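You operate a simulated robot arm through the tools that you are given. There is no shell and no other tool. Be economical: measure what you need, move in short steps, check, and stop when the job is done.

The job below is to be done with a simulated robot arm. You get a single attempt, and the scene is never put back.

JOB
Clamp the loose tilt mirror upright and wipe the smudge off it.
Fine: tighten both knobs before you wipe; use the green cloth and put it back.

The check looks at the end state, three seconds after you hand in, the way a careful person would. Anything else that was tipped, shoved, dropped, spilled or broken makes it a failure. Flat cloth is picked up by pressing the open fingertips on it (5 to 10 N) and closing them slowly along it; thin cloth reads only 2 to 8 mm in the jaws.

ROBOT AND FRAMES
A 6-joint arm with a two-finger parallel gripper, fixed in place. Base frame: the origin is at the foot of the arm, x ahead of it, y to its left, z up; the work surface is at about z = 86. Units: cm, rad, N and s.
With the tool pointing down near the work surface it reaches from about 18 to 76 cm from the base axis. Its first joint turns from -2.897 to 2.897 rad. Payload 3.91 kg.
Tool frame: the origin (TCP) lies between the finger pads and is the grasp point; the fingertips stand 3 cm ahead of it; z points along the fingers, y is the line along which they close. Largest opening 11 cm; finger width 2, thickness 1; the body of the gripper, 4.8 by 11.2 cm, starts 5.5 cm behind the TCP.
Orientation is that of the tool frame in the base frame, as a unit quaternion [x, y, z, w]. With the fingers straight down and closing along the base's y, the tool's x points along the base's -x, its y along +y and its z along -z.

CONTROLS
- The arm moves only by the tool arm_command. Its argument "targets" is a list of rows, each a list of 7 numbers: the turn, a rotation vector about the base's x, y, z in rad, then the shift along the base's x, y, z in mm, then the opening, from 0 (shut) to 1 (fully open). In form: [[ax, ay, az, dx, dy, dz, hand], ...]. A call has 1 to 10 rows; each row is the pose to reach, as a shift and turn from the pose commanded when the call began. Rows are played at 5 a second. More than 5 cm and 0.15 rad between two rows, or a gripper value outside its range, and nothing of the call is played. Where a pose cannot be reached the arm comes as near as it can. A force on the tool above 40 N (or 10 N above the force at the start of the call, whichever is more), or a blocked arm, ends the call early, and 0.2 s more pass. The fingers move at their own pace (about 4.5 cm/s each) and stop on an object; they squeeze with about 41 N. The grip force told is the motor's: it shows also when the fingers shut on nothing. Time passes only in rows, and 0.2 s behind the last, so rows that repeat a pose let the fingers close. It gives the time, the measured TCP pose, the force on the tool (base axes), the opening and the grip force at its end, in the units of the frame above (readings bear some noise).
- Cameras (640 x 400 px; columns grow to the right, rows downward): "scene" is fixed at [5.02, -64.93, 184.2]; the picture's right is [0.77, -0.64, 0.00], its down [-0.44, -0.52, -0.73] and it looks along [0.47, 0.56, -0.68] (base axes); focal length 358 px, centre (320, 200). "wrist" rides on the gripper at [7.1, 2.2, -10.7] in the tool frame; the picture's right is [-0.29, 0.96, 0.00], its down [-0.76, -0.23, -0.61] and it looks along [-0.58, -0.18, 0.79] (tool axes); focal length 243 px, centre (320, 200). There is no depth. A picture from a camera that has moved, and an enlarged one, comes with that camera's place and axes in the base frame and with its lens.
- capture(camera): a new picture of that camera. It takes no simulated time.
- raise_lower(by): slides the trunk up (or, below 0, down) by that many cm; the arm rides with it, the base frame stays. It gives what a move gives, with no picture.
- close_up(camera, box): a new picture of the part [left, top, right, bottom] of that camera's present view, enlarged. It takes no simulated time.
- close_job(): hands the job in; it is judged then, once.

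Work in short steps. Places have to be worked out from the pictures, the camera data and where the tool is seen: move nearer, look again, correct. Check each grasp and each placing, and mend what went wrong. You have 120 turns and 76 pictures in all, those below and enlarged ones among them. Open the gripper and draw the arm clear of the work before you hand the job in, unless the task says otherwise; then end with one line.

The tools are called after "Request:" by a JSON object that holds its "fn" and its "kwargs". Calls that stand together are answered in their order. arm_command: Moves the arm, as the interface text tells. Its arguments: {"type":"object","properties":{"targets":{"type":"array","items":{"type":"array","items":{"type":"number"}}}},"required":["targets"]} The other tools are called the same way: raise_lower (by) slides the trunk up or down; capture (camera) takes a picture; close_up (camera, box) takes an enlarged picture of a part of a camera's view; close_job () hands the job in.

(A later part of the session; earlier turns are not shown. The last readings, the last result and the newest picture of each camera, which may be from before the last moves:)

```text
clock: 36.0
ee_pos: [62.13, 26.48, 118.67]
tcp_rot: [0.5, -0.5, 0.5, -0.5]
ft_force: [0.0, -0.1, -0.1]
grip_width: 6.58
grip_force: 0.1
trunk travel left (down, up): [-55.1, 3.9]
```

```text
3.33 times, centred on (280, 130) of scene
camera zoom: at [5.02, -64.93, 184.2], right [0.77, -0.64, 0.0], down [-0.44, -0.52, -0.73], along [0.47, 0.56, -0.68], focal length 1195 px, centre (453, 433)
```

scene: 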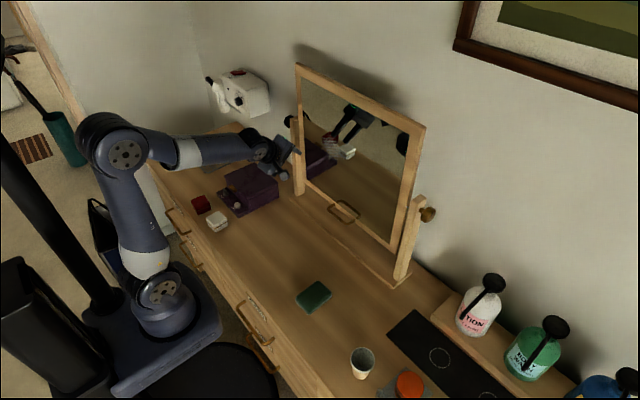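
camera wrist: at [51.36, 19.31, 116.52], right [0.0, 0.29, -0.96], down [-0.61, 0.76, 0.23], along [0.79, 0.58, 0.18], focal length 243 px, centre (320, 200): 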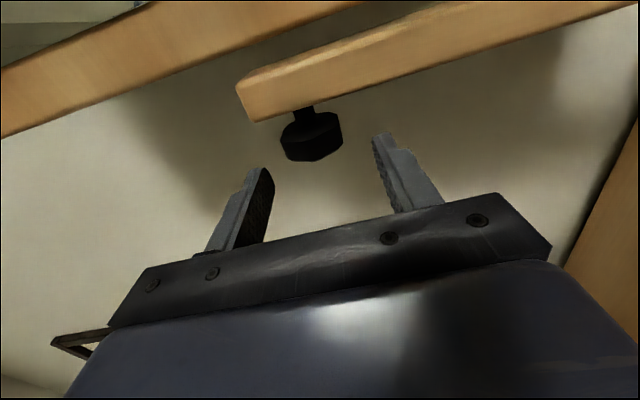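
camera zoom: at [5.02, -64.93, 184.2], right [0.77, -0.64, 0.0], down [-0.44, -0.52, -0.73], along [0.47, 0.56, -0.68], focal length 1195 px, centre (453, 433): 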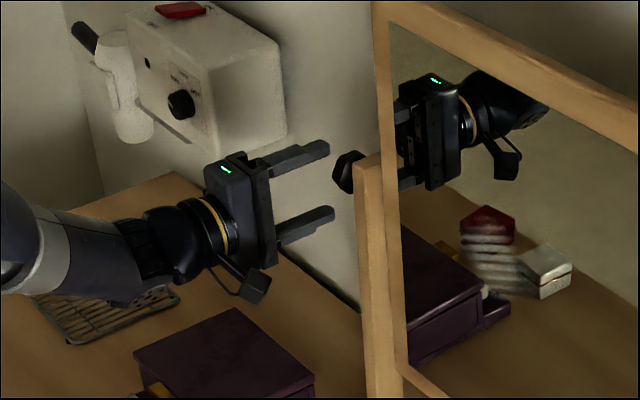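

Knob ≈ (67.9, 26.0, 119.1). I move in around it, then swing the open fingers downwards about it to get the longest stroke.

Request:
{"fn": "arm_command", "kwargs": {"targets": [[0, 0, 0, 30, 0, 3, 0.6], [0, 0, 0, 59, 0, 4, 0.6]]}}

Request:
{"fn": "arm_command", "kwargs": {"targets": [[0, 0.13, 0, 0, 0, 0, 0.6], [0, 0.26, 0, 0, 0, 0, 0.6], [0, 0.39, 0, 0, 0, 0, 0.6], [0, 0.52, 0, 0, 0, 0, 0.6], [0, 0.65, 0, 0, 0, 0, 0.6], [0, 0.78, 0, 0, 0, 0, 0.6]]}}

Request:
{"fn": "capture", "kwargs": {"camera": "wrist"}}

```text
clock: 36.5
ee_pos: [68.01, 26.23, 119.15]
tcp_rot: [-0.5, 0.501, -0.5, 0.499]
ft_force: [0.2, -0.1, 0.4]
grip_width: 6.59
grip_force: 0.0
trunk travel left (down, up): [-55.1, 3.9]
```

```text
clock: 38.0
ee_pos: [68.02, 26.2, 119.2]
tcp_rot: [0.653, -0.653, 0.273, -0.271]
ft_force: [0.9, -0.2, 0.5]
grip_width: 6.58
grip_force: 0.0
trunk travel left (down, up): [-55.1, 3.9]
```

```text
34 pictures are left
camera wrist: at [58.92, 19.08, 125.14], right [-0.67, 0.29, -0.68], down [-0.27, 0.76, 0.59], along [0.69, 0.58, -0.43], focal length 243 px, centre (320, 200)
```

wrist: 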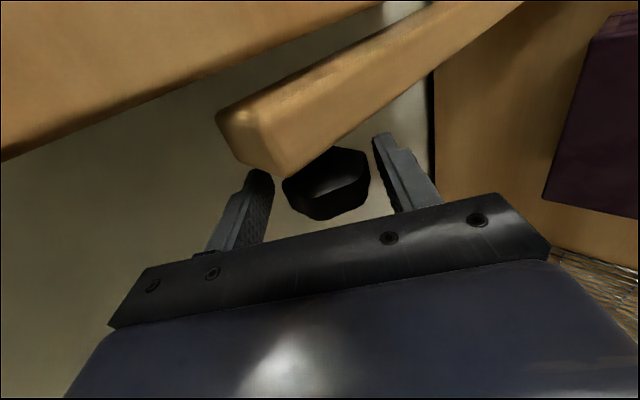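

Pitch 0.78 reached with the knob between the pads. Close on it.

Request:
{"fn": "arm_command", "kwargs": {"targets": [[0, 0, 0, 0, 2, 0, 0.45], [0, 0, 0, 0, 2, 0, 0.38], [0, 0, 0, 0, 2, 0, 0.3], [0, 0, 0, 0, 2, 0, 0.3], [0, 0, 0, 0, 2, 0, 0.3]]}}

Request:
{"fn": "capture", "kwargs": {"camera": "wrist"}}

```text
clock: 39.1
ee_pos: [67.81, 26.45, 118.96]
tcp_rot: [-0.653, 0.653, -0.272, 0.27]
ft_force: [-17.8, -4.2, -19.8]
grip_width: 4.6
grip_force: 12.8
trunk travel left (down, up): [-55.1, 3.9]
```

```text
33 pictures are left
camera wrist: at [58.76, 19.29, 124.94], right [-0.68, 0.29, -0.68], down [-0.27, 0.76, 0.59], along [0.69, 0.58, -0.44], focal length 243 px, centre (320, 200)
```

wrist: 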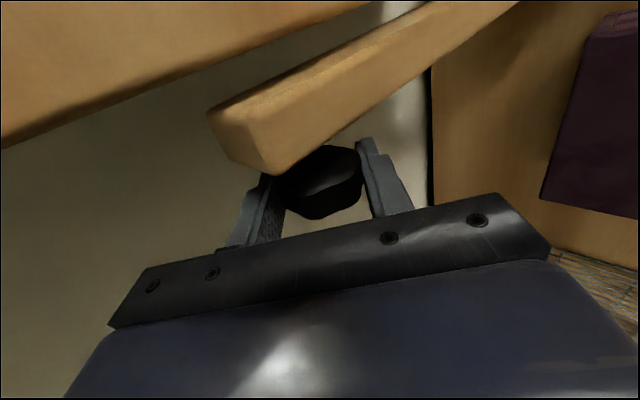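

The grip is across corners (4.6 cm), so the flats are offset by 22.5°. I open and turn a further 0.39 rad downward before regripping.

Request:
{"fn": "arm_command", "kwargs": {"targets": [[0, 0, 0, 0, 0, 0, 0.5], [0, 0, 0, 0, 0, 0, 0.6], [0, 0, 0, 0, 0, 0, 0.6], [0, 0.13, 0, 0, 0, 0, 0.6], [0, 0.26, 0, 0, 0, 0, 0.6], [0, 0.39, 0, 0, 0, 0, 0.6]]}}

```text
clock: 40.5
ee_pos: [68.04, 26.31, 119.0]
tcp_rot: [0.693, -0.693, 0.139, -0.14]
ft_force: [0.8, 0.3, -0.2]
grip_width: 6.6
grip_force: 0.0
trunk travel left (down, up): [-55.1, 3.9]
```

Request:
{"fn": "arm_command", "kwargs": {"targets": [[0, 0, 0, -2, 1, -1, 0.45], [0, 0, 0, -2, 1, -1, 0.38], [0, 0, 0, -2, 1, -1, 0.3], [0, 0, 0, -2, 1, -1, 0.3], [0, 0, 0, -2, 1, -1, 0.3]]}}

Request:
{"fn": "capture", "kwargs": {"camera": "wrist"}}

```text
clock: 41.8
ee_pos: [67.7, 26.34, 119.0]
tcp_rot: [0.693, -0.693, 0.14, -0.139]
ft_force: [-22.3, -3.9, -11.3]
grip_width: 4.5
grip_force: 12.5
trunk travel left (down, up): [-55.1, 3.9]
```

```text
32 pictures are left
camera wrist: at [61.52, 19.38, 128.0], right [-0.88, 0.29, -0.37], down [-0.02, 0.76, 0.65], along [0.47, 0.58, -0.66], focal length 243 px, centre (320, 200)
```

wrist: 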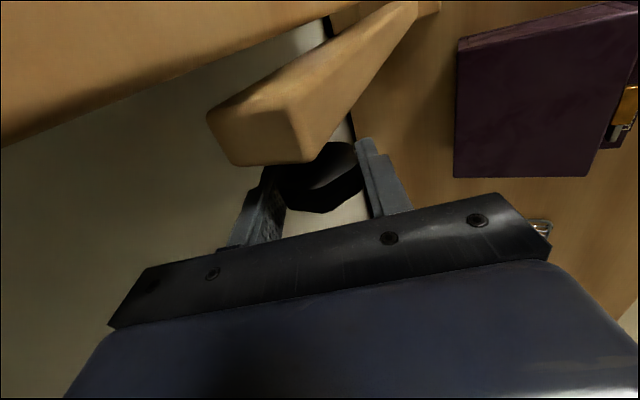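

The net force lies along the closing line: the knob sits a few mm toward −x/−z of the TCP, so only one finger bears. I shift the grip over by steps.

Request:
{"fn": "arm_command", "kwargs": {"targets": [[0, 0, 0, -2, 0, -1, 0.3], [0, 0, 0, -4, 0, -2, 0.3], [0, 0, 0, -4, 0, -2, 0.3]]}}

```text
clock: 42.5
ee_pos: [67.49, 26.4, 118.99]
tcp_rot: [-0.693, 0.693, -0.141, 0.14]
ft_force: [-13.2, -0.9, -9.7]
grip_width: 4.07
grip_force: 8.2
trunk travel left (down, up): [-55.1, 3.9]
```

Request:
{"fn": "arm_command", "kwargs": {"targets": [[0, 0, 0, -2, 0, -1, 0.3], [0, 0, 0, -3, 0, -2, 0.25], [0, 0, 0, -3, 0, -2, 0.25], [0, 0, 0, -3, 0, -2, 0.25]]}}

Request:
{"fn": "capture", "kwargs": {"camera": "wrist"}}

```text
clock: 43.5
ee_pos: [67.56, 26.47, 118.92]
tcp_rot: [-0.692, 0.693, -0.142, 0.143]
ft_force: [14.9, 1.6, 10.1]
grip_width: 4.01
grip_force: 45.1
trunk travel left (down, up): [-55.1, 3.9]
```

```text
31 pictures are left
camera wrist: at [61.2, 19.36, 127.88], right [-0.88, 0.29, -0.38], down [-0.03, 0.76, 0.65], along [0.48, 0.58, -0.66], focal length 243 px, centre (320, 200)
```

wrist: 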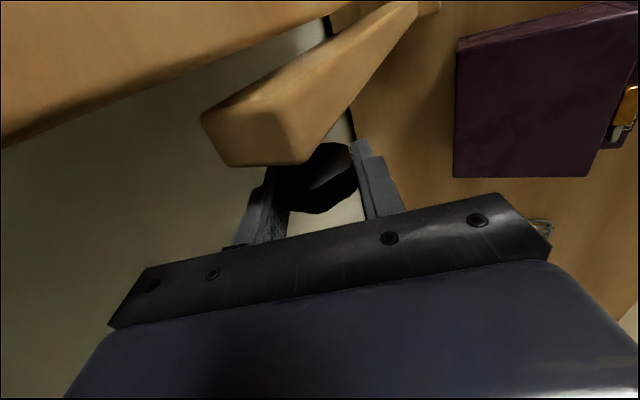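

Now a full grip (4.0 cm, 45 N). I turn about −y (clockwise from outside on this side).

Request:
{"fn": "arm_command", "kwargs": {"targets": [[0, 0, 0, 2, 0, 1, 0.25], [0, -0.12, 0, 2, 0, 1, 0.25], [0, -0.24, 0, 2, 0, 1, 0.25], [0, -0.36, 0, 2, 0, 1, 0.25], [0, -0.48, 0, 2, 0, 1, 0.25]]}}

Request:
{"fn": "capture", "kwargs": {"camera": "wrist"}}

```text
clock: 44.8
ee_pos: [67.51, 26.44, 118.92]
tcp_rot: [-0.639, 0.639, -0.302, 0.304]
ft_force: [18.4, 2.6, 18.6]
grip_width: 4.02
grip_force: 44.7
trunk travel left (down, up): [-55.1, 3.9]
```

```text
30 pictures are left
camera wrist: at [57.78, 19.39, 124.02], right [-0.6, 0.29, -0.74], down [-0.32, 0.76, 0.56], along [0.73, 0.58, -0.36], focal length 243 px, centre (320, 200)
```

wrist: 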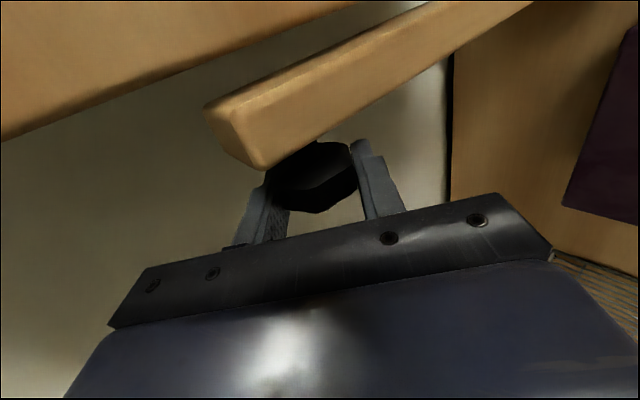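

Request:
{"fn": "arm_command", "kwargs": {"targets": [[0, 0, 0, 2, 0, 2, 0.25], [0, -0.12, 0, 3, 0, 3, 0.25], [0, -0.24, 0, 3, 0, 3, 0.25], [0, -0.36, 0, 3, 0, 3, 0.25], [0, -0.48, 0, 3, 0, 3, 0.25]]}}

```text
clock: 46.0
ee_pos: [67.54, 26.38, 118.91]
tcp_rot: [0.55, -0.549, 0.446, -0.444]
ft_force: [-5.4, 6.3, 4.5]
grip_width: 4.01
grip_force: 45.1
trunk travel left (down, up): [-55.1, 3.9]
```

Request:
{"fn": "arm_command", "kwargs": {"targets": [[0, -0.12, 0, 0, 0, 0, 0.25], [0, -0.24, 0, 0, 0, 0, 0.25], [0, -0.36, 0, 0, 0, 0, 0.25], [0, -0.48, 0, 0, 0, 0, 0.25], [0, -0.6, 0, 0, 0, 0, 0.25]]}}

Request:
{"fn": "capture", "kwargs": {"camera": "wrist"}}

```text
clock: 47.1
ee_pos: [67.4, 26.48, 119.09]
tcp_rot: [0.395, -0.392, 0.588, -0.587]
ft_force: [-13.7, 2.9, -2.9]
grip_width: 4.02
grip_force: 45.2
trunk travel left (down, up): [-55.1, 3.9]
```

```text
29 pictures are left
camera wrist: at [58.36, 19.48, 112.93], right [0.36, 0.29, -0.88], down [-0.65, 0.76, -0.02], along [0.67, 0.58, 0.47], focal length 243 px, centre (320, 200)
```

wrist: 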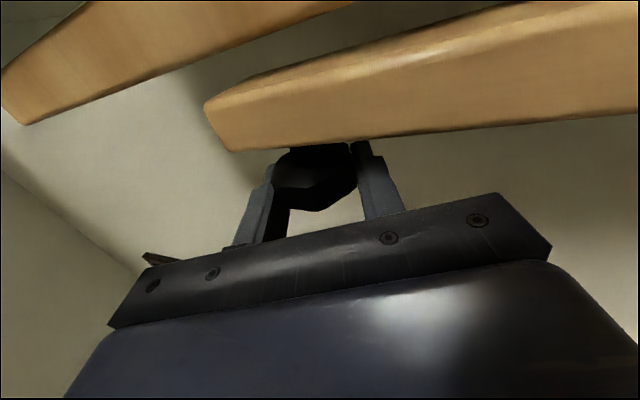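

About 1.54 rad turned with no slip yet. Continue upward as far as it goes.

Request:
{"fn": "arm_command", "kwargs": {"targets": [[0, -0.1, 0, 0, 0, 0, 0.25], [0, -0.2, 0, 0, 0, 0, 0.25], [0, -0.3, 0, 0, 0, 0, 0.25], [0, -0.4, 0, 0, 0, 0, 0.25]]}}

Request:
{"fn": "capture", "kwargs": {"camera": "wrist"}}

```text
clock: 48.1
ee_pos: [67.7, 26.46, 119.26]
tcp_rot: [-0.267, 0.268, -0.654, 0.654]
ft_force: [0.9, 6.8, 7.8]
grip_width: 4.02
grip_force: 43.6
trunk travel left (down, up): [-55.1, 3.9]
```

```text
28 pictures are left
camera wrist: at [61.61, 19.46, 110.03], right [0.68, 0.29, -0.67], down [-0.59, 0.76, -0.27], along [0.43, 0.58, 0.69], focal length 243 px, centre (320, 200)
```

wrist: 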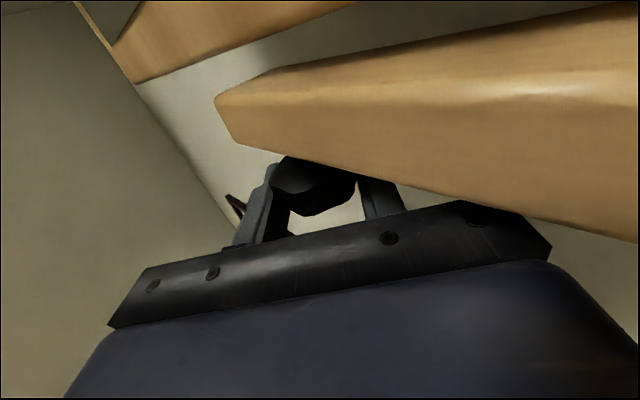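

Turned 1.93 rad, still no slip; I continue a bit more.

Request:
{"fn": "arm_command", "kwargs": {"targets": [[0, -0.1, 0, 0, 0, 0, 0.25], [0, -0.2, 0, 0, 0, 0, 0.25], [0, -0.3, 0, 0, 0, 0, 0.25], [0, -0.4, 0, 0, 0, 0, 0.25]]}}

Request:
{"fn": "close_up", "kwargs": {"camera": "scene", "box": [220, 50, 440, 270]}}

```text
clock: 49.0
ee_pos: [67.4, 26.59, 118.94]
tcp_rot: [0.166, -0.197, 0.69, -0.676]
ft_force: [21.9, -11.7, 4.6]
grip_width: 4.0
grip_force: 45.0
out of reach, approached as far as the arm can: row 2, 3, 4
trunk travel left (down, up): [-55.1, 3.9]
stopped in row 4: the force on the tool passed its limit (the readings are from after the stop); the commanded pose is now the measured one
```

```text
1.82 times, centred on (330, 160) of scene
camera zoom: at [5.02, -64.93, 184.2], right [0.77, -0.64, 0.0], down [-0.44, -0.52, -0.73], along [0.47, 0.56, -0.68], focal length 652 px, centre (302, 273)
```

zoom: 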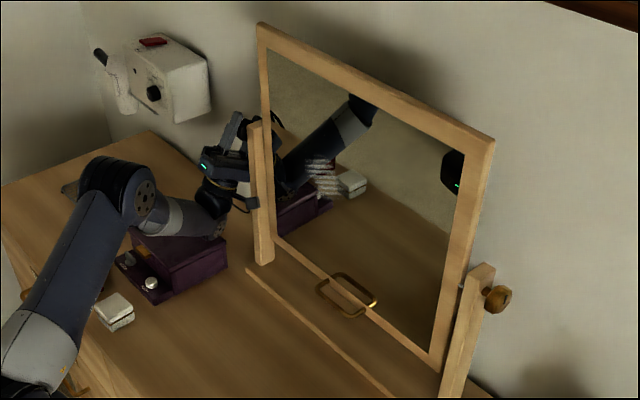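

Reach limit at 2.2 rad. I release, swing back by 1.57 rad around the knob, and regrip.

Request:
{"fn": "arm_command", "kwargs": {"targets": [[0, 0, 0, 0, 0, 0, 0.5], [0, 0, 0, 0, 0, 0, 0.6], [0, 0, 0, 0, 0, 0, 0.6], [0, 0.1, 0, 1, 0, 1, 0.6], [0, 0.24, 0, 2, 0, 1, 0.6], [0, 0.38, 0, 2, 0, 1, 0.6], [0, 0.52, 0, 2, 0, 1, 0.6], [0, 0.66, 0, 2, 0, 1, 0.6], [0, 0.8, 0, 2, 0, 1, 0.6]]}}

Request:
{"fn": "arm_command", "kwargs": {"targets": [[0, 0.13, 0, 0, 0, 0, 0.6], [0, 0.26, 0, 0, 0, 0, 0.6], [0, 0.39, 0, 0, 0, 0, 0.6], [0, 0.52, 0, 0, 0, 0, 0.6], [0, 0.65, 0, 0, 0, 0, 0.6], [0, 0.77, 0, 0, 0, 0, 0.6]]}}

```text
clock: 51.0
ee_pos: [67.07, 27.03, 119.15]
tcp_rot: [0.422, -0.443, 0.57, -0.548]
ft_force: [-0.6, 0.8, -0.3]
grip_width: 6.61
grip_force: 0.0
trunk travel left (down, up): [-55.1, 3.9]
```

```text
clock: 52.4
ee_pos: [67.06, 27.13, 119.12]
tcp_rot: [-0.605, 0.617, -0.37, 0.342]
ft_force: [0.5, -0.1, -0.4]
grip_width: 6.6
grip_force: 0.1
trunk travel left (down, up): [-55.1, 3.9]
```

Request:
{"fn": "arm_command", "kwargs": {"targets": [[0, 0, 0.04, 5, -6, -1, 0.6], [0, 0, 0.04, 5, -6, -1, 0.45], [0, 0, 0.04, 5, -6, -1, 0.35], [0, 0, 0.04, 5, -6, -1, 0.25], [0, 0, 0.04, 5, -6, -1, 0.25], [0, 0, 0.04, 5, -6, -1, 0.25]]}}

```text
clock: 53.8
ee_pos: [67.55, 26.51, 118.9]
tcp_rot: [0.617, -0.605, 0.363, -0.348]
ft_force: [-8.5, -0.6, -11.0]
grip_width: 4.04
grip_force: 44.8
trunk travel left (down, up): [-55.1, 3.9]
```

Good grip. Stroke two on this knob.

Request:
{"fn": "arm_command", "kwargs": {"targets": [[0, -0.12, 0, 0, 0, 0, 0.25], [0, -0.24, 0, 0, 0, 0, 0.25], [0, -0.36, 0, 0, 0, 0, 0.25], [0, -0.48, 0, 0, 0, 0, 0.25]]}}

Request:
{"fn": "capture", "kwargs": {"camera": "wrist"}}

```text
clock: 54.8
ee_pos: [67.64, 26.69, 119.0]
tcp_rot: [0.512, -0.504, 0.5, -0.483]
ft_force: [-3.6, 4.8, -8.5]
grip_width: 4.04
grip_force: 43.3
trunk travel left (down, up): [-55.1, 3.9]
```

```text
26 pictures are left
camera wrist: at [56.82, 19.52, 117.32], right [-0.03, 0.27, -0.96], down [-0.59, 0.77, 0.23], along [0.8, 0.58, 0.14], focal length 243 px, centre (320, 200)
```

wrist: 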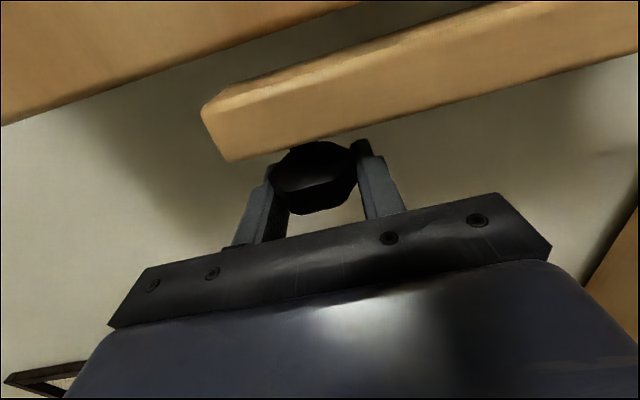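

Request:
{"fn": "arm_command", "kwargs": {"targets": [[0, -0.12, 0, 0, 0, 0, 0.25], [0, -0.24, 0, 0, 0, 0, 0.25], [0, -0.36, 0, 0, 0, 0, 0.25], [0, -0.48, 0, 0, 0, 0, 0.25]]}}

Request:
{"fn": "arm_command", "kwargs": {"targets": [[0, -0.1, 0, 0, 0, 0, 0.25], [0, -0.2, 0, 0, 0, 0, 0.25], [0, -0.3, 0, 0, 0, 0, 0.25]]}}

Request:
{"fn": "capture", "kwargs": {"camera": "wrist"}}

```text
clock: 55.8
ee_pos: [67.7, 26.52, 119.06]
tcp_rot: [0.379, -0.375, 0.607, -0.589]
ft_force: [4.6, 6.9, 0.1]
grip_width: 4.06
grip_force: 43.3
trunk travel left (down, up): [-55.1, 3.9]
```

```text
clock: 56.6
ee_pos: [67.55, 26.66, 119.13]
tcp_rot: [0.283, -0.281, 0.658, -0.639]
ft_force: [-0.1, 6.0, 9.1]
grip_width: 4.04
grip_force: 45.0
trunk travel left (down, up): [-55.1, 3.9]
```

```text
25 pictures are left
camera wrist: at [61.08, 19.5, 110.33], right [0.66, 0.27, -0.7], down [-0.58, 0.77, -0.26], along [0.47, 0.58, 0.66], focal length 243 px, centre (320, 200)
```

wrist: 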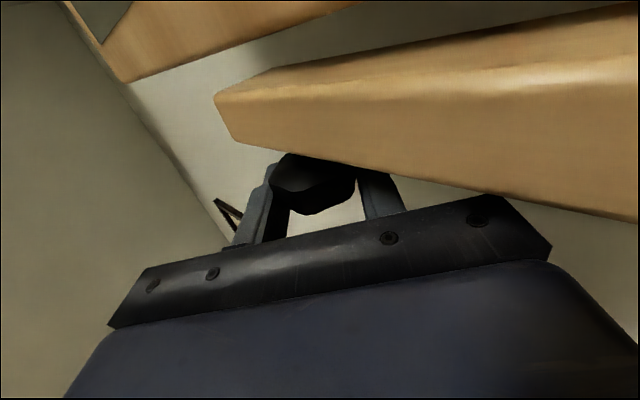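

3.45 rad turned on the left without resistance; I swing back and take another stroke.

Request:
{"fn": "arm_command", "kwargs": {"targets": [[0, 0, 0, 0, 0, 0, 0.5], [0, 0, 0, 0, 0, 0, 0.6], [0, 0, 0, 0, 0, 0, 0.6], [0, 0.12, 0, 0, 0, 0, 0.6], [0, 0.26, 0, 0, 0, 0, 0.6], [0, 0.4, 0, 0, 0, 0, 0.6], [0, 0.54, 0, 0, 0, 0, 0.6], [0, 0.68, 0, 0, 0, 0, 0.6], [0, 0.8, 0, 0, 0, 0, 0.6]]}}

Request:
{"fn": "arm_command", "kwargs": {"targets": [[0, 0.13, 0, 0, 0, 0, 0.6], [0, 0.26, 0, 0, 0, 0, 0.6], [0, 0.39, 0, 0, 0, 0, 0.6], [0, 0.52, 0, 0, 0, 0, 0.6], [0, 0.65, 0, 0, 0, 0, 0.6], [0, 0.77, 0, 0, 0, 0, 0.6]]}}

Request:
{"fn": "capture", "kwargs": {"camera": "wrist"}}

```text
clock: 58.6
ee_pos: [67.67, 26.37, 118.95]
tcp_rot: [0.518, -0.509, 0.494, -0.478]
ft_force: [-0.3, 0.0, 0.1]
grip_width: 6.64
grip_force: 0.0
trunk travel left (down, up): [-55.1, 3.9]
```

```text
clock: 60.0
ee_pos: [67.59, 26.32, 119.14]
tcp_rot: [0.666, -0.651, 0.263, -0.252]
ft_force: [-0.5, 0.2, -0.6]
grip_width: 6.59
grip_force: 0.1
trunk travel left (down, up): [-55.1, 3.9]
```

```text
24 pictures are left
camera wrist: at [58.84, 19.29, 125.61], right [-0.71, 0.27, -0.66], down [-0.25, 0.77, 0.59], along [0.66, 0.58, -0.48], focal length 243 px, centre (320, 200)
```

wrist: 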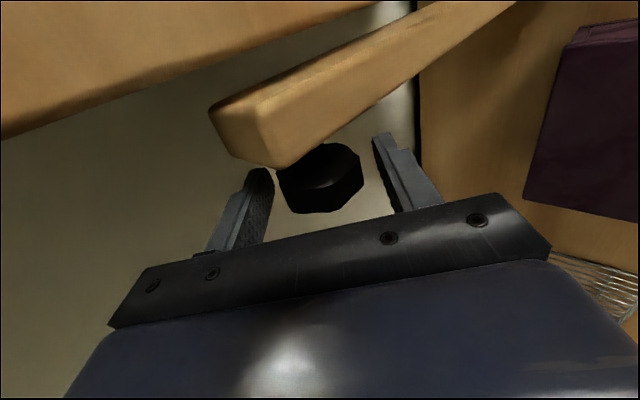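

Request:
{"fn": "arm_command", "kwargs": {"targets": [[0, 0, 0, 0, 2, -1, 0.45], [0, 0, 0, 0, 2, -1, 0.35], [0, 0, 0, 0, 2, -1, 0.25], [0, 0, 0, 0, 2, -1, 0.25], [0, 0, 0, 0, 2, -1, 0.25], [0, -0.12, 0, 0, 2, -1, 0.25], [0, -0.24, 0, 0, 2, -1, 0.25], [0, -0.36, 0, 0, 2, -1, 0.25], [0, -0.48, 0, 0, 2, -1, 0.25]]}}

Request:
{"fn": "arm_command", "kwargs": {"targets": [[0, -0.12, 0, 0, 0, 0, 0.25], [0, -0.24, 0, 0, 0, 0, 0.25], [0, -0.36, 0, 0, 0, 0, 0.25], [0, -0.48, 0, 0, 0, 0, 0.25]]}}

Request:
{"fn": "arm_command", "kwargs": {"targets": [[0, -0.12, 0, 0, 0, 0, 0.25], [0, -0.24, 0, 0, 0, 0, 0.25], [0, -0.36, 0, 0, 0, 0, 0.25], [0, -0.48, 0, 0, 0, 0, 0.25]]}}

```text
clock: 62.0
ee_pos: [67.64, 26.73, 118.82]
tcp_rot: [0.584, -0.573, 0.412, -0.402]
ft_force: [-5.2, 2.8, -5.4]
grip_width: 3.99
grip_force: 44.6
trunk travel left (down, up): [-55.1, 3.9]
```

```text
clock: 63.0
ee_pos: [67.6, 26.73, 118.94]
tcp_rot: [0.467, -0.46, 0.541, -0.526]
ft_force: [3.6, 10.3, 5.6]
grip_width: 3.99
grip_force: 45.1
trunk travel left (down, up): [-55.1, 3.9]
```

```text
clock: 64.0
ee_pos: [67.56, 26.66, 119.09]
tcp_rot: [0.326, -0.322, 0.638, -0.619]
ft_force: [0.6, 7.5, 14.2]
grip_width: 4.04
grip_force: 43.1
trunk travel left (down, up): [-55.1, 3.9]
```

Nearly 4.9 rad without resistance: before going on I back off slightly to compare the knob's gap with the first picture, to be sure I am tightening and not unscrewing.

Request:
{"fn": "arm_command", "kwargs": {"targets": [[0, 0, 0, 0, 0, 0, 0.5], [0, 0, 0, 0, 0, 0, 0.6], [0, 0.1, 0, 0, 0, 0, 0.6], [0, 0.24, 0, 0, 0, 0, 0.6], [0, 0.38, 0, 0, 0, 0, 0.6], [0, 0.5, 0, 0, 0, 0, 0.6], [0, 0.6, 0, -20, 0, 0, 0.6], [0, 0.6, 0, -60, 0, 0, 0.6], [0, 0.6, 0, -100, 0, 0, 0.6]]}}

Request:
{"fn": "close_up", "kwargs": {"camera": "scene", "box": [270, 90, 330, 150]}}

Request:
{"fn": "capture", "kwargs": {"camera": "wrist"}}

```text
clock: 66.0
ee_pos: [57.7, 26.8, 118.96]
tcp_rot: [0.5, -0.492, 0.512, -0.496]
ft_force: [-0.4, -0.8, 0.3]
grip_width: 6.61
grip_force: 0.0
trunk travel left (down, up): [-55.1, 3.9]
```

```text
6.67 times, centred on (300, 120) of scene
camera zoom: at [5.02, -64.93, 184.2], right [0.77, -0.64, 0.0], down [-0.44, -0.52, -0.73], along [0.47, 0.56, -0.68], focal length 2390 px, centre (453, 733)
```

zoom: 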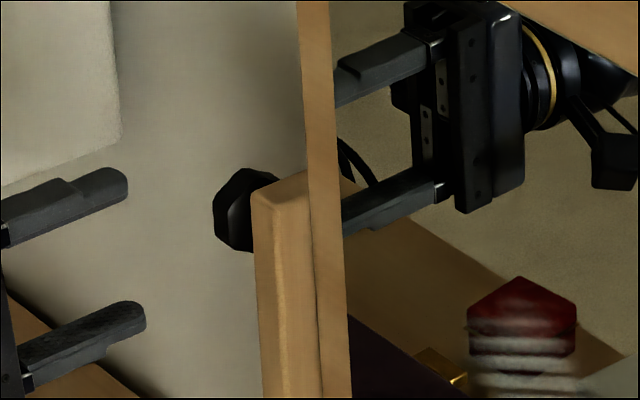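

```text
22 pictures are left
camera wrist: at [46.89, 19.67, 116.75], right [0.02, 0.27, -0.96], down [-0.6, 0.77, 0.2], along [0.8, 0.58, 0.17], focal length 243 px, centre (320, 200)
```

wrist: 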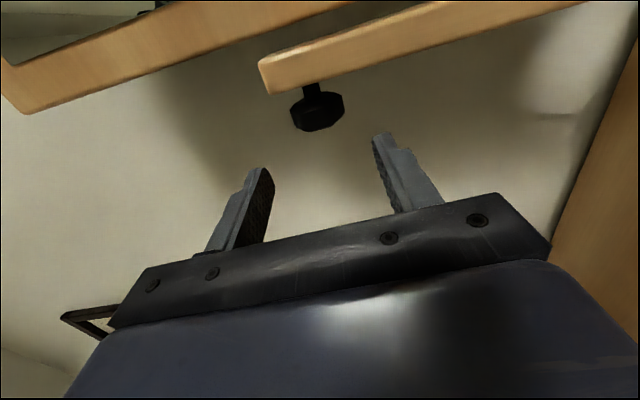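

The knob has not moved outward (if anything slightly inward), so the direction is right. I go back in, swing down, and do another long stroke.

Request:
{"fn": "arm_command", "kwargs": {"targets": [[0, 0, 0, 49, -2, 0, 0.6], [0, 0.02, 0, 98, -3, 0, 0.6], [0, 0.16, 0, 98, -3, 0, 0.6], [0, 0.3, 0, 98, -3, 0, 0.6], [0, 0.44, 0, 98, -3, 0, 0.6], [0, 0.58, 0, 98, -3, 0, 0.6], [0, 0.72, 0, 98, -3, 0, 0.6], [0, 0.86, 0, 98, -3, 0, 0.6], [0, 0.96, 0, 98, -3, 0, 0.6]]}}

Request:
{"fn": "arm_command", "kwargs": {"targets": [[0, 0, 0, 0, 0, -1, 0.45], [0, 0, 0, 0, 0, -1, 0.35], [0, 0, 0, 0, 0, -1, 0.25], [0, 0, 0, 0, 0, -1, 0.25], [0, 0, 0, 0, 0, -1, 0.25], [0, -0.12, 0, 0, 0, -1, 0.25], [0, -0.24, 0, 0, 0, -1, 0.25], [0, -0.36, 0, 0, 0, -1, 0.25]]}}

Request:
{"fn": "arm_command", "kwargs": {"targets": [[0, -0.13, 0, 0, 0, 0, 0.25], [0, -0.26, 0, 0, 0, 0, 0.25], [0, -0.39, 0, 0, 0, 0, 0.25], [0, -0.52, 0, 0, 0, 0, 0.25], [0, -0.65, 0, 0, 0, 0, 0.25]]}}

Request:
{"fn": "arm_command", "kwargs": {"targets": [[0, -0.13, 0, 0, 0, 0, 0.25], [0, -0.26, 0, 0, 0, 0, 0.25], [0, -0.39, 0, 0, 0, 0, 0.25], [0, -0.52, 0, 0, 0, 0, 0.25], [0, -0.65, 0, 0, 0, 0, 0.25]]}}

```text
clock: 68.0
ee_pos: [67.5, 26.27, 118.76]
tcp_rot: [0.68, -0.665, 0.223, -0.211]
ft_force: [-0.1, -0.2, -0.2]
grip_width: 6.62
grip_force: 0.1
trunk travel left (down, up): [-55.1, 3.9]
```

```text
clock: 69.8
ee_pos: [67.55, 26.39, 118.75]
tcp_rot: [0.628, -0.616, 0.342, -0.329]
ft_force: [19.2, 4.8, 10.1]
grip_width: 4.08
grip_force: 44.6
trunk travel left (down, up): [-55.1, 3.9]
```

```text
clock: 71.0
ee_pos: [67.43, 26.36, 118.95]
tcp_rot: [0.485, -0.478, 0.525, -0.51]
ft_force: [8.9, 7.7, 19.2]
grip_width: 4.1
grip_force: 30.0
trunk travel left (down, up): [-55.1, 3.9]
```

```text
clock: 72.2
ee_pos: [67.36, 26.44, 118.83]
tcp_rot: [0.292, -0.292, 0.653, -0.635]
ft_force: [-4.6, 1.6, 13.6]
grip_width: 4.09
grip_force: 25.6
trunk travel left (down, up): [-55.1, 3.9]
```

Grip force dropped at the end, which may be rising resistance. I look.

Request:
{"fn": "capture", "kwargs": {"camera": "wrist"}}

```text
21 pictures are left
camera wrist: at [60.47, 19.33, 110.25], right [0.64, 0.27, -0.72], down [-0.59, 0.77, -0.24], along [0.49, 0.58, 0.65], focal length 243 px, centre (320, 200)
```

wrist: 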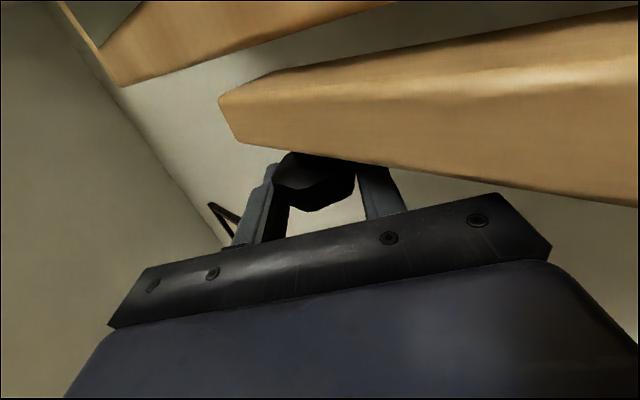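

Still on flats; another cycle.

Request:
{"fn": "arm_command", "kwargs": {"targets": [[0, 0, 0, 0, 0, 0, 0.5], [0, 0, 0, 2, 0, 1, 0.6], [0, 0.12, 0, 2, 0, 1, 0.6], [0, 0.26, 0, 2, 0, 1, 0.6], [0, 0.4, 0, 2, 0, 1, 0.6], [0, 0.54, 0, 2, 0, 1, 0.6], [0, 0.68, 0, 2, 0, 1, 0.6], [0, 0.82, 0, 2, 0, 1, 0.6], [0, 0.96, 0, 2, 0, 1, 0.6], [0, 1.1, 0, 2, 0, 1, 0.6]]}}

Request:
{"fn": "arm_command", "kwargs": {"targets": [[0, 0.12, 0, 0, 0, 0, 0.6], [0, 0.24, 0, 0, 0, 0, 0.6], [0, 0.36, 0, 0, 0, 0, 0.6], [0, 0.47, 0, 0, 0, 0, 0.6], [0, 0.47, 0, 0, 0, 0, 0.45], [0, 0.47, 0, 0, 0, 0, 0.35], [0, 0.47, 0, 0, 0, 0, 0.25], [0, 0.47, 0, 0, 0, 0, 0.25], [0, 0.47, 0, 0, 0, 0, 0.25]]}}

Request:
{"fn": "arm_command", "kwargs": {"targets": [[0, -0.13, 0, 0, 0, 0, 0.25], [0, -0.26, 0, 0, 0, 0, 0.25], [0, -0.39, 0, 0, 0, 0, 0.25], [0, -0.52, 0, 0, 0, 0, 0.25], [0, -0.65, 0, 0, 0, 0, 0.25]]}}

Request:
{"fn": "arm_command", "kwargs": {"targets": [[0, -0.13, 0, 0, 0, 0, 0.25], [0, -0.26, 0, 0, 0, 0, 0.25], [0, -0.39, 0, 0, 0, 0, 0.25], [0, -0.52, 0, 0, 0, 0, 0.25], [0, -0.65, 0, 0, 0, 0, 0.25], [0, -0.78, 0, 0, 0, 0, 0.25], [0, -0.91, 0, 0, 0, 0, 0.25]]}}

```text
clock: 74.4
ee_pos: [67.72, 26.33, 118.89]
tcp_rot: [0.593, -0.581, 0.401, -0.388]
ft_force: [-0.1, -0.3, 1.0]
grip_width: 6.62
grip_force: 0.0
trunk travel left (down, up): [-55.1, 3.9]
```

```text
clock: 76.4
ee_pos: [67.47, 26.35, 118.78]
tcp_rot: [0.669, -0.656, 0.252, -0.241]
ft_force: [-7.6, -1.9, -7.9]
grip_width: 4.09
grip_force: 45.6
trunk travel left (down, up): [-55.1, 3.9]
```

```text
clock: 77.6
ee_pos: [67.62, 26.5, 118.96]
tcp_rot: [0.553, -0.543, 0.455, -0.439]
ft_force: [1.5, 9.5, 0.1]
grip_width: 4.05
grip_force: 45.3
trunk travel left (down, up): [-55.1, 3.9]
```

```text
clock: 79.2
ee_pos: [67.55, 26.44, 119.06]
tcp_rot: [0.296, -0.293, 0.652, -0.634]
ft_force: [-0.9, 9.2, 13.3]
grip_width: 4.04
grip_force: 44.6
trunk travel left (down, up): [-55.1, 3.9]
```

8 rad with no stop is suspicious. I want to see the outer face of this knob, so I back off and roll the hand over to put the camera on the outside.

Request:
{"fn": "arm_command", "kwargs": {"targets": [[0, 0, 0, 0, 0, 0, 0.5], [0, 0, 0, 0, 0, 0, 0.6], [0, 0.12, 0, 0, 0, 0, 0.6], [0, 0.26, 0, 0, 0, 0, 0.6], [0, 0.4, 0, 0, 0, 0, 0.6], [0, 0.54, 0, 0, 0, 0, 0.6], [0, 0.68, 0, -25, 0, 0, 0.6], [0, 0.7, 0, -65, 0, 0, 0.6], [0, 0.7, 0, -105, 10, 0, 0.6], [0, 0.7, 0, -130, 30, 0, 0.6]]}}

Request:
{"fn": "arm_command", "kwargs": {"targets": [[0.15, 0, 0, 0, 0, 0, 0.6], [0.3, 0, 0, 0, 0, 0, 0.6], [0.45, 0, 0, 0, 0, 0, 0.6], [0.6, 0, 0, 0, 0, 0, 0.6], [0.75, 0, 0, 0, 0, 0, 0.6], [0.9, 0, 0, 0, 0, 0, 0.6], [1.05, 0, 0, 0, 0, 0, 0.6], [1.2, 0, 0, 0, 0, 0, 0.6], [1.35, 0, 0, 0, 0, 0, 0.6], [1.5, 0, 0, 0, 0, 0, 0.6]]}}

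Request:
{"fn": "arm_command", "kwargs": {"targets": [[0.15, 0, 0, 0, 0, 0, 0.6], [0.3, 0, 0, 0, 0, 0, 0.6], [0.45, 0, 0, 0, 0, 0, 0.6], [0.6, 0, 0, 0, 0, 0, 0.6], [0.75, 0, 0, 0, 0, 0, 0.6], [0.9, 0, 0, 0, 0, 0, 0.6], [1.05, 0, 0, 0, 0, 0, 0.6], [1.2, 0, 0, 0, 0, 0, 0.6], [1.35, 0, 0, 0, 0, 0, 0.6], [1.5, 0, 0, 0, 0, 0, 0.6]]}}

Request:
{"fn": "capture", "kwargs": {"camera": "wrist"}}

Request:
{"fn": "close_up", "kwargs": {"camera": "scene", "box": [270, 90, 330, 150]}}

```text
clock: 81.4
ee_pos: [54.59, 29.48, 118.75]
tcp_rot: [0.503, -0.494, 0.509, -0.494]
ft_force: [0.2, -0.5, -0.8]
grip_width: 6.62
grip_force: 0.1
trunk travel left (down, up): [-55.1, 3.9]
```

```text
clock: 83.6
ee_pos: [54.59, 29.49, 118.89]
tcp_rot: [-0.03, 0.709, -0.036, 0.704]
ft_force: [-0.6, -0.2, 0.0]
grip_width: 6.61
grip_force: 0.1
trunk travel left (down, up): [-55.1, 3.9]
```

```text
clock: 85.8
ee_pos: [59.06, 33.65, 135.7]
tcp_rot: [0.466, 0.574, 0.421, 0.525]
ft_force: [-0.1, 0.7, 0.3]
grip_width: 6.59
grip_force: 0.1
out of reach, approached as far as the arm can: row 5, 6, 7, 8, 9, 10
trunk travel left (down, up): [-55.1, 3.9]
```

```text
20 pictures are left
camera wrist: at [48.55, 41.12, 137.33], right [0.09, -0.08, 0.99], down [-0.62, -0.79, -0.01], along [0.78, -0.61, -0.12], focal length 243 px, centre (320, 200)
```

wrist: 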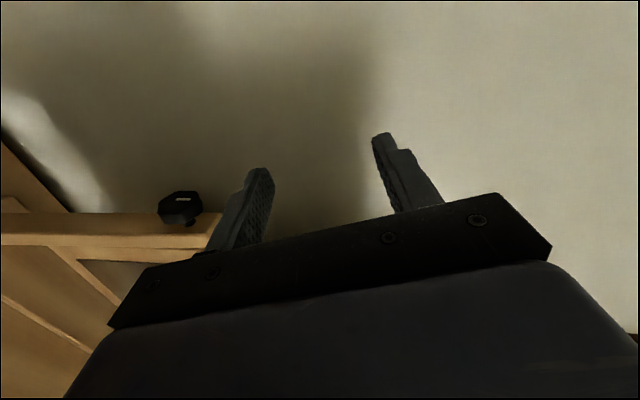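

```text
6.67 times, centred on (300, 120) of scene
camera zoom: at [5.02, -64.93, 184.2], right [0.77, -0.64, 0.0], down [-0.44, -0.52, -0.73], along [0.47, 0.56, -0.68], focal length 2390 px, centre (453, 733)
```

zoom: 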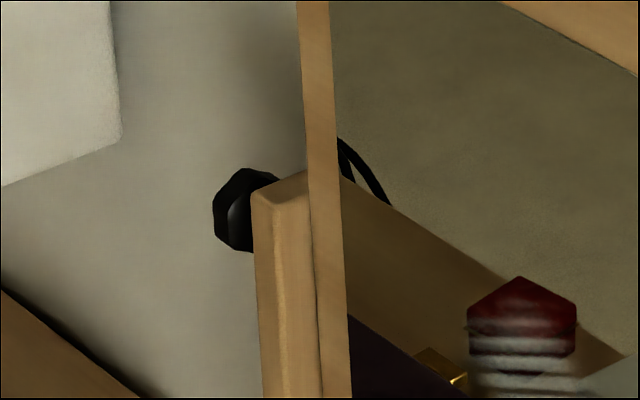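

The outer face with a pale mark is in view; I zoom on it.

Request:
{"fn": "close_up", "kwargs": {"camera": "wrist", "box": [140, 170, 240, 250]}}

```text
5.00 times, centred on (190, 210) of wrist
camera zoom: at [48.55, 41.12, 137.33], right [0.09, -0.08, 0.99], down [-0.62, -0.79, -0.01], along [0.78, -0.61, -0.12], focal length 1213 px, centre (970, 150)
```

zoom: 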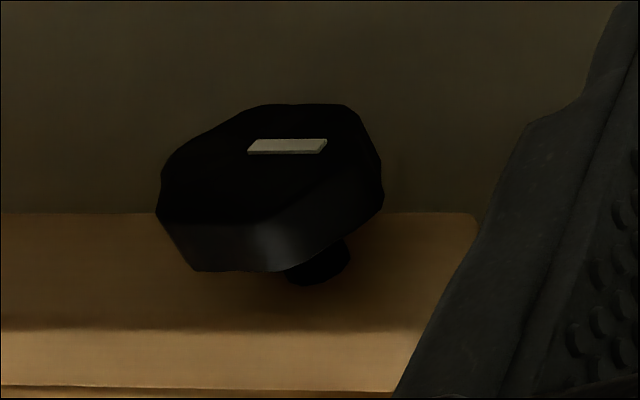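

The knob does not travel axially and has no visible end mark. I return the hand to the level pose with the camera below; from there I can check whether the right knob already clamps the mirror by pushing its frame lightly.

Request:
{"fn": "arm_command", "kwargs": {"targets": [[-0.136, -0.008, 0.007, -10, -10, -17, 0.4], [-0.271, -0.015, 0.013, -20, -20, -34, 0.2], [-0.407, -0.023, 0.02, -30, -30, -51, 0], [-0.543, -0.03, 0.027, -40, -40, -68, 0], [-0.679, -0.038, 0.034, -50, -55, -85, 0], [-0.814, -0.046, 0.04, -50, -75, -115, 0], [-0.95, -0.053, 0.047, -50, -95, -150, 0], [-1.086, -0.061, 0.054, -50, -115, -190, 0], [-1.221, -0.068, 0.06, -50, -135, -230, 0], [-1.357, -0.076, 0.067, -50, -155, -265, 0]]}}

Request:
{"fn": "arm_command", "kwargs": {"targets": [[0, 0, 0, 20, -5, -20, 0], [0, 0, 0, 60, -15, -40, 0], [0, 0, 0, 90, -15, -70, 0]]}}

Request:
{"fn": "capture", "kwargs": {"camera": "wrist"}}

```text
clock: 88.0
ee_pos: [54.66, 18.15, 109.57]
tcp_rot: [-0.002, 0.706, -0.001, 0.708]
ft_force: [-0.6, 0.5, 0.3]
grip_width: 0.0
grip_force: 37.9
trunk travel left (down, up): [-55.1, 3.9]
```

```text
clock: 88.8
ee_pos: [63.88, 16.85, 102.46]
tcp_rot: [-0.001, 0.706, -0.001, 0.708]
ft_force: [0.4, -0.4, 0.1]
grip_width: 0.0
grip_force: 37.5
trunk travel left (down, up): [-55.1, 3.9]
```

```text
17 pictures are left
camera wrist: at [53.2, 18.98, 95.4], right [0.0, 0.96, 0.29], down [-0.61, -0.23, 0.76], along [0.79, -0.17, 0.58], focal length 243 px, centre (320, 200)
```

wrist: 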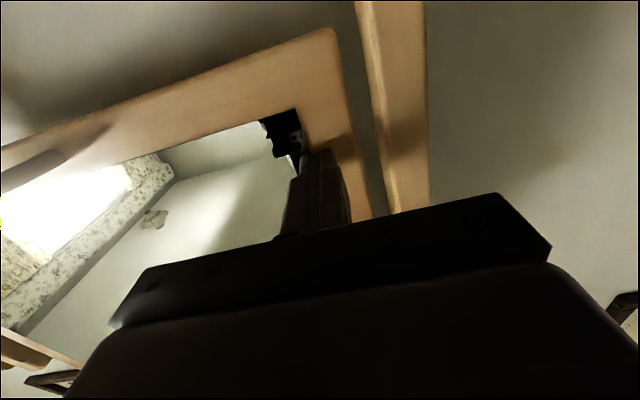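

The fingertips face the left stile, about 16 cm below the pivot. I push very gently in small steps.

Request:
{"fn": "arm_command", "kwargs": {"targets": [[0, 0, 0, 5, 2, 0, 0], [0, 0, 0, 10, 2, 0, 0]]}}

Request:
{"fn": "arm_command", "kwargs": {"targets": [[0, 0, 0, 3, 0, 0, 0]]}}

Request:
{"fn": "arm_command", "kwargs": {"targets": [[0, 0, 0, 3, 0, 0, 0]]}}

```text
clock: 89.4
ee_pos: [64.18, 16.92, 102.57]
tcp_rot: [0.0, 0.707, 0.0, 0.707]
ft_force: [-33.7, -5.5, 8.7]
grip_width: 0.0
grip_force: 37.3
trunk travel left (down, up): [-55.1, 3.9]
stopped in row 2: the force on the tool passed its limit (the readings are from after the stop); the commanded pose is now the measured one
```

```text
clock: 89.7
ee_pos: [64.08, 16.72, 102.6]
tcp_rot: [-0.001, 0.707, 0.0, 0.708]
ft_force: [-36.8, -5.8, 12.1]
grip_width: 0.0
grip_force: 37.2
trunk travel left (down, up): [-55.1, 3.9]
stopped in row 1: the force on the tool passed its limit (the readings are from after the stop); the commanded pose is now the measured one
```

```text
clock: 90.1
ee_pos: [64.28, 16.92, 102.66]
tcp_rot: [-0.001, 0.707, 0.0, 0.707]
ft_force: [-36.2, -4.7, 11.2]
grip_width: 0.0
grip_force: 37.7
trunk travel left (down, up): [-55.1, 3.9]
stopped in row 1: the force on the tool passed its limit (the readings are from after the stop); the commanded pose is now the measured one
```

The frame does not move at 36 N, so the clamp on the right works and that turning sense tightens. The left must still be brought to its stop: I roll back and continue there.

Request:
{"fn": "arm_command", "kwargs": {"targets": [[0, 0, 0, -30, 0, 5, 0], [0, 0, 0, -70, 5, 15, 0.2], [-0.1, 0, 0, -100, 25, 40, 0.4], [-0.25, 0, 0, -100, 50, 70, 0.6], [-0.4, 0, 0, -100, 70, 100, 0.6], [-0.55, 0, 0, -100, 85, 130, 0.6], [-0.7, 0, 0, -100, 97, 163, 0.6], [-0.85, 0, 0, -100, 97, 163, 0.6], [-1.0, 0, 0, -100, 97, 163, 0.6], [-1.15, 0, 0, -100, 97, 163, 0.6]]}}

Request:
{"fn": "arm_command", "kwargs": {"targets": [[-0.14, 0, 0, 0, 0, 0, 0.6], [-0.28, 0, 0, 0, 0, 0, 0.6], [-0.42, 0, 0, 0, 0, 0, 0.6]]}}

```text
clock: 92.3
ee_pos: [54.69, 26.64, 118.58]
tcp_rot: [-0.386, 0.594, -0.387, 0.591]
ft_force: [-0.5, 0.3, 0.0]
grip_width: 6.61
grip_force: 0.0
trunk travel left (down, up): [-55.1, 3.9]
```

```text
clock: 93.1
ee_pos: [54.61, 26.56, 118.61]
tcp_rot: [0.5, -0.501, 0.502, -0.497]
ft_force: [-0.6, 0.0, 0.3]
grip_width: 6.59
grip_force: 0.0
trunk travel left (down, up): [-55.1, 3.9]
```

Request:
{"fn": "arm_command", "kwargs": {"targets": [[0, 0, 0, 45, 0, 3, 0.6], [0, 0, 0, 90, 0, 3, 0.6], [0, 0, 0, 130, 0, 3, 0.6], [0, 0.14, 0, 130, 0, 3, 0.6], [0, 0.28, 0, 130, 0, 3, 0.6], [0, 0.42, 0, 130, 0, 3, 0.6], [0, 0.56, 0, 130, 0, 3, 0.6], [0, 0.7, 0, 130, 0, 3, 0.6], [0, 0.84, 0, 130, 0, 3, 0.6]]}}

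Request:
{"fn": "arm_command", "kwargs": {"targets": [[0, 0, 0, 0, 0, 0, 0.45], [0, 0, 0, 0, 0, 0, 0.35], [0, 0, 0, 0, 0, 0, 0.25], [0, 0, 0, 0, 0, 0, 0.25], [0, 0, 0, 0, 0, 0, 0.25], [0, -0.12, 0, 0, 0, 0, 0.25], [0, -0.24, 0, 0, 0, 0, 0.25], [0, -0.36, 0, 0, 0, 0, 0.25]]}}

Request:
{"fn": "arm_command", "kwargs": {"targets": [[0, -0.13, 0, 0, 0, 0, 0.25], [0, -0.26, 0, 0, 0, 0, 0.25], [0, -0.39, 0, 0, 0, 0, 0.25], [0, -0.52, 0, 0, 0, 0, 0.25], [0, -0.65, 0, 0, 0, 0, 0.25], [0, -0.78, 0, 0, 0, 0, 0.25], [0, -0.91, 0, 0, 0, 0, 0.25], [0, -1.04, 0, 0, 0, 0, 0.25], [0, -1.17, 0, 0, 0, 0, 0.25], [0, -1.25, 0, 0, 0, 0, 0.25]]}}

```text
clock: 95.1
ee_pos: [67.71, 26.76, 118.73]
tcp_rot: [-0.661, 0.661, -0.253, 0.249]
ft_force: [0.1, -1.2, -0.2]
grip_width: 6.6
grip_force: 0.0
trunk travel left (down, up): [-55.1, 3.9]
```

```text
clock: 96.9
ee_pos: [67.68, 26.79, 118.86]
tcp_rot: [0.605, -0.605, 0.367, -0.366]
ft_force: [-8.0, 5.3, -8.6]
grip_width: 3.99
grip_force: 44.8
trunk travel left (down, up): [-55.1, 3.9]
```

```text
clock: 99.1
ee_pos: [67.48, 26.68, 119.03]
tcp_rot: [0.273, -0.277, 0.653, -0.65]
ft_force: [-6.7, 1.8, 15.6]
grip_width: 3.99
grip_force: 44.8
trunk travel left (down, up): [-55.1, 3.9]
```

Left knob: 9.7 rad and still free. I keep going for another cycle, watching for slip.

Request:
{"fn": "arm_command", "kwargs": {"targets": [[0, 0, 0, 0, 0, 0, 0.5], [0, 0, 0, 2, 0, 0, 0.6], [0, 0.14, 0, 2, 0, 0, 0.6], [0, 0.29, 0, 2, 0, 0, 0.6], [0, 0.44, 0, 2, 0, 0, 0.6], [0, 0.59, 0, 2, 0, 0, 0.6], [0, 0.74, 0, 2, 0, 0, 0.6], [0, 0.89, 0, 2, 0, 0, 0.6], [0, 1.04, 0, 2, 0, 0, 0.6], [0, 1.19, 0, 2, 0, 0, 0.6]]}}

Request:
{"fn": "arm_command", "kwargs": {"targets": [[0, 0.14, 0, 0, 0, -2, 0.6], [0, 0.28, 0, 0, 0, -2, 0.6], [0, 0.38, 0, 0, 0, -2, 0.6], [0, 0.38, 0, 0, 0, -2, 0.45], [0, 0.38, 0, 0, 0, -2, 0.35], [0, 0.38, 0, 0, 0, -2, 0.25], [0, 0.38, 0, 0, 0, -2, 0.25], [0, 0.38, 0, 0, 0, -2, 0.25]]}}

Request:
{"fn": "arm_command", "kwargs": {"targets": [[0, -0.14, 0, 0, 0, 0, 0.25], [0, -0.28, 0, 0, 0, 0, 0.25], [0, -0.42, 0, 0, 0, 0, 0.25], [0, -0.56, 0, 0, 0, 0, 0.25], [0, -0.7, 0, 0, 0, 0, 0.25], [0, -0.84, 0, 0, 0, 0, 0.25], [0, -0.98, 0, 0, 0, 0, 0.25], [0, -1.12, 0, 0, 0, 0, 0.25], [0, -1.26, 0, 0, 0, 0, 0.25], [0, -1.4, 0, 0, 0, 0, 0.25]]}}

Request:
{"fn": "arm_command", "kwargs": {"targets": [[0, -0.1, 0, 0, 0, 0, 0.25], [0, -0.17, 0, 0, 0, 0, 0.25]]}}

```text
clock: 101.3
ee_pos: [67.88, 26.72, 118.87]
tcp_rot: [0.594, -0.593, 0.386, -0.383]
ft_force: [-0.6, 0.1, -0.2]
grip_width: 6.6
grip_force: 0.2
trunk travel left (down, up): [-55.1, 3.9]
```

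```text
clock: 103.1
ee_pos: [67.74, 26.66, 118.58]
tcp_rot: [0.656, -0.656, 0.267, -0.262]
ft_force: [-13.1, -1.2, -11.9]
grip_width: 4.01
grip_force: 44.7
trunk travel left (down, up): [-55.1, 3.9]
```

```text
clock: 105.3
ee_pos: [67.5, 26.58, 119.09]
tcp_rot: [0.327, -0.329, 0.627, -0.626]
ft_force: [-1.1, 13.2, 32.1]
grip_width: 4.02
grip_force: 45.4
trunk travel left (down, up): [-55.1, 3.9]
```

```text
clock: 105.9
ee_pos: [67.47, 26.62, 119.1]
tcp_rot: [0.272, -0.276, 0.652, -0.651]
ft_force: [-10.1, 12.7, 26.9]
grip_width: 4.0
grip_force: 45.1
trunk travel left (down, up): [-55.1, 3.9]
```

11.3 rad. To decide whether the knob is moving in or out I return to exactly the pose of the first approach picture (62.13, 26.48, 118.67) and compare.

Request:
{"fn": "arm_command", "kwargs": {"targets": [[0, 0, 0, 0, 0, 0, 0.5], [0, 0, 0, 0, 0, 0, 0.6], [0, 0.13, 0, 0, 0, 0, 0.6], [0, 0.26, 0, 0, 0, 0, 0.6], [0, 0.39, 0, 0, 0, 0, 0.6], [0, 0.52, 0, 0, 0, 0, 0.6], [0, 0.65, 0, 0, 0, 0, 0.6], [0, 0.775, 0, -20, -1, -3, 0.6], [0, 0.775, 0, -54, -2, -3, 0.6], [0, 0.775, 0, -54, -2, -3, 0.6]]}}

Request:
{"fn": "capture", "kwargs": {"camera": "wrist"}}

```text
clock: 108.1
ee_pos: [62.25, 26.5, 118.19]
tcp_rot: [-0.501, 0.502, -0.5, 0.496]
ft_force: [-0.2, -0.6, -0.3]
grip_width: 6.61
grip_force: 0.2
trunk travel left (down, up): [-55.1, 3.9]
```

```text
16 pictures are left
camera wrist: at [51.48, 19.42, 116.13], right [-0.01, 0.29, -0.96], down [-0.6, 0.76, 0.23], along [0.8, 0.58, 0.17], focal length 243 px, centre (320, 200)
```

wrist: 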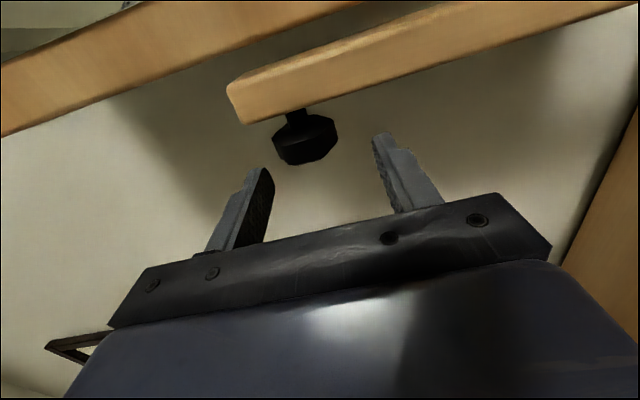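

No measurable tightening, and 1.8 turns with no resistance versus 0.3 turn on the right: this black knob most likely has the opposite thread. I reverse: grip at pitch −0.78 and turn about +y.

Request:
{"fn": "arm_command", "kwargs": {"targets": [[0, 0, 0, 27, 1, 7, 0.6], [0, 0, 0, 54, 2, 7, 0.6], [0, -0.15, 0, 54, 2, 7, 0.6], [0, -0.3, 0, 54, 2, 7, 0.6], [0, -0.45, 0, 54, 2, 7, 0.6], [0, -0.6, 0, 54, 2, 7, 0.6], [0, -0.7, 0, 54, 2, 7, 0.6], [0, -0.77, 0, 54, 2, 7, 0.5], [0, -0.77, 0, 54, 2, 7, 0.35], [0, -0.77, 0, 54, 2, 7, 0.25]]}}

Request:
{"fn": "arm_command", "kwargs": {"targets": [[0, 0, 0, 0, 0, 0, 0.25], [0, 0, 0, 0, 0, 0, 0.25], [0, 0.14, 0, 0, 0, 0, 0.25], [0, 0.28, 0, 0, 0, 0, 0.25], [0, 0.42, 0, 0, 0, 0, 0.25], [0, 0.56, 0, 0, 0, 0, 0.25], [0, 0.7, 0, 0, 0, 0, 0.25], [0, 0.84, 0, 0, 0, 0, 0.25], [0, 0.98, 0, 0, 0, 0, 0.25]]}}

Request:
{"fn": "arm_command", "kwargs": {"targets": [[0, 0.14, 0, 0, 0, 0, 0.25], [0, 0.28, 0, 0, 0, 0, 0.25], [0, 0.42, 0, 0, 0, 0, 0.25], [0, 0.56, 0, 0, 0, 0, 0.25], [0, 0.7, 0, 0, 0, 0, 0.25], [0, 0.84, 0, 0, 0, 0, 0.25]]}}

```text
clock: 110.3
ee_pos: [67.75, 26.52, 119.37]
tcp_rot: [0.274, -0.277, 0.653, -0.65]
ft_force: [-9.4, 1.4, 12.2]
grip_width: 4.03
grip_force: 33.7
trunk travel left (down, up): [-55.1, 3.9]
```

```text
clock: 112.3
ee_pos: [67.82, 26.59, 118.82]
tcp_rot: [0.552, -0.552, 0.444, -0.44]
ft_force: [0.9, 1.4, 4.4]
grip_width: 4.0
grip_force: 44.9
trunk travel left (down, up): [-55.1, 3.9]
```

```text
clock: 113.7
ee_pos: [67.61, 26.72, 118.59]
tcp_rot: [0.686, -0.684, 0.178, -0.172]
ft_force: [-22.1, -0.1, -32.1]
grip_width: 4.02
grip_force: 45.0
trunk travel left (down, up): [-55.1, 3.9]
```

Turned +1.8 rad. Repeat the cycle in this direction.

Request:
{"fn": "arm_command", "kwargs": {"targets": [[0, 0, 0, 0, 0, 0, 0.5], [0, 0, 0, 0, 0, 0, 0.6], [0, -0.15, 0, 0, 0, 0, 0.6], [0, -0.3, 0, 0, 0, 0, 0.6], [0, -0.45, 0, 0, 0, 0, 0.6], [0, -0.6, 0, 0, 0, 0, 0.6], [0, -0.75, 0, 0, 0, 0, 0.6], [0, -0.9, 0, 0, 0, 0, 0.6], [0, -1.05, 0, 0, 0, 0, 0.6], [0, -1.2, 0, 0, 0, 0, 0.6]]}}

Request:
{"fn": "arm_command", "kwargs": {"targets": [[0, -0.15, 0, 0, 0, 3, 0.6], [0, -0.3, 0, 0, 0, 3, 0.6], [0, -0.37, 0, 0, 0, 3, 0.45], [0, -0.37, 0, 0, 0, 3, 0.35], [0, -0.37, 0, 0, 0, 3, 0.25], [0, -0.37, 0, 0, 0, 3, 0.25], [0, -0.37, 0, 0, 0, 3, 0.25], [0, -0.23, 0, 0, 0, 3, 0.25], [0, -0.08, 0, 0, 0, 3, 0.25], [0, 0.06, 0, 0, 0, 3, 0.25]]}}

Request:
{"fn": "arm_command", "kwargs": {"targets": [[0, 0.14, 0, 0, 0, 0, 0.25], [0, 0.28, 0, 0, 0, 0, 0.25], [0, 0.42, 0, 0, 0, 0, 0.25], [0, 0.56, 0, 0, 0, 0, 0.25], [0, 0.7, 0, 0, 0, 0, 0.25], [0, 0.84, 0, 0, 0, 0, 0.25], [0, 0.98, 0, 0, 0, 0, 0.25], [0, 1.12, 0, 0, 0, 0, 0.25]]}}

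```text
clock: 115.9
ee_pos: [67.79, 26.7, 118.99]
tcp_rot: [0.462, -0.463, 0.537, -0.533]
ft_force: [-0.8, -0.2, -0.9]
grip_width: 6.61
grip_force: 0.1
trunk travel left (down, up): [-55.1, 3.9]
```

```text
clock: 118.1
ee_pos: [68.16, 26.67, 118.95]
tcp_rot: [0.48, -0.482, 0.521, -0.516]
ft_force: [8.2, 1.7, -15.6]
grip_width: 4.04
grip_force: 44.7
trunk travel left (down, up): [-55.1, 3.9]
```

```text
clock: 119.9
ee_pos: [67.7, 26.61, 118.89]
tcp_rot: [0.685, -0.682, 0.186, -0.178]
ft_force: [-20.3, 1.8, -34.1]
grip_width: 4.48
grip_force: 17.2
trunk travel left (down, up): [-55.1, 3.9]
```

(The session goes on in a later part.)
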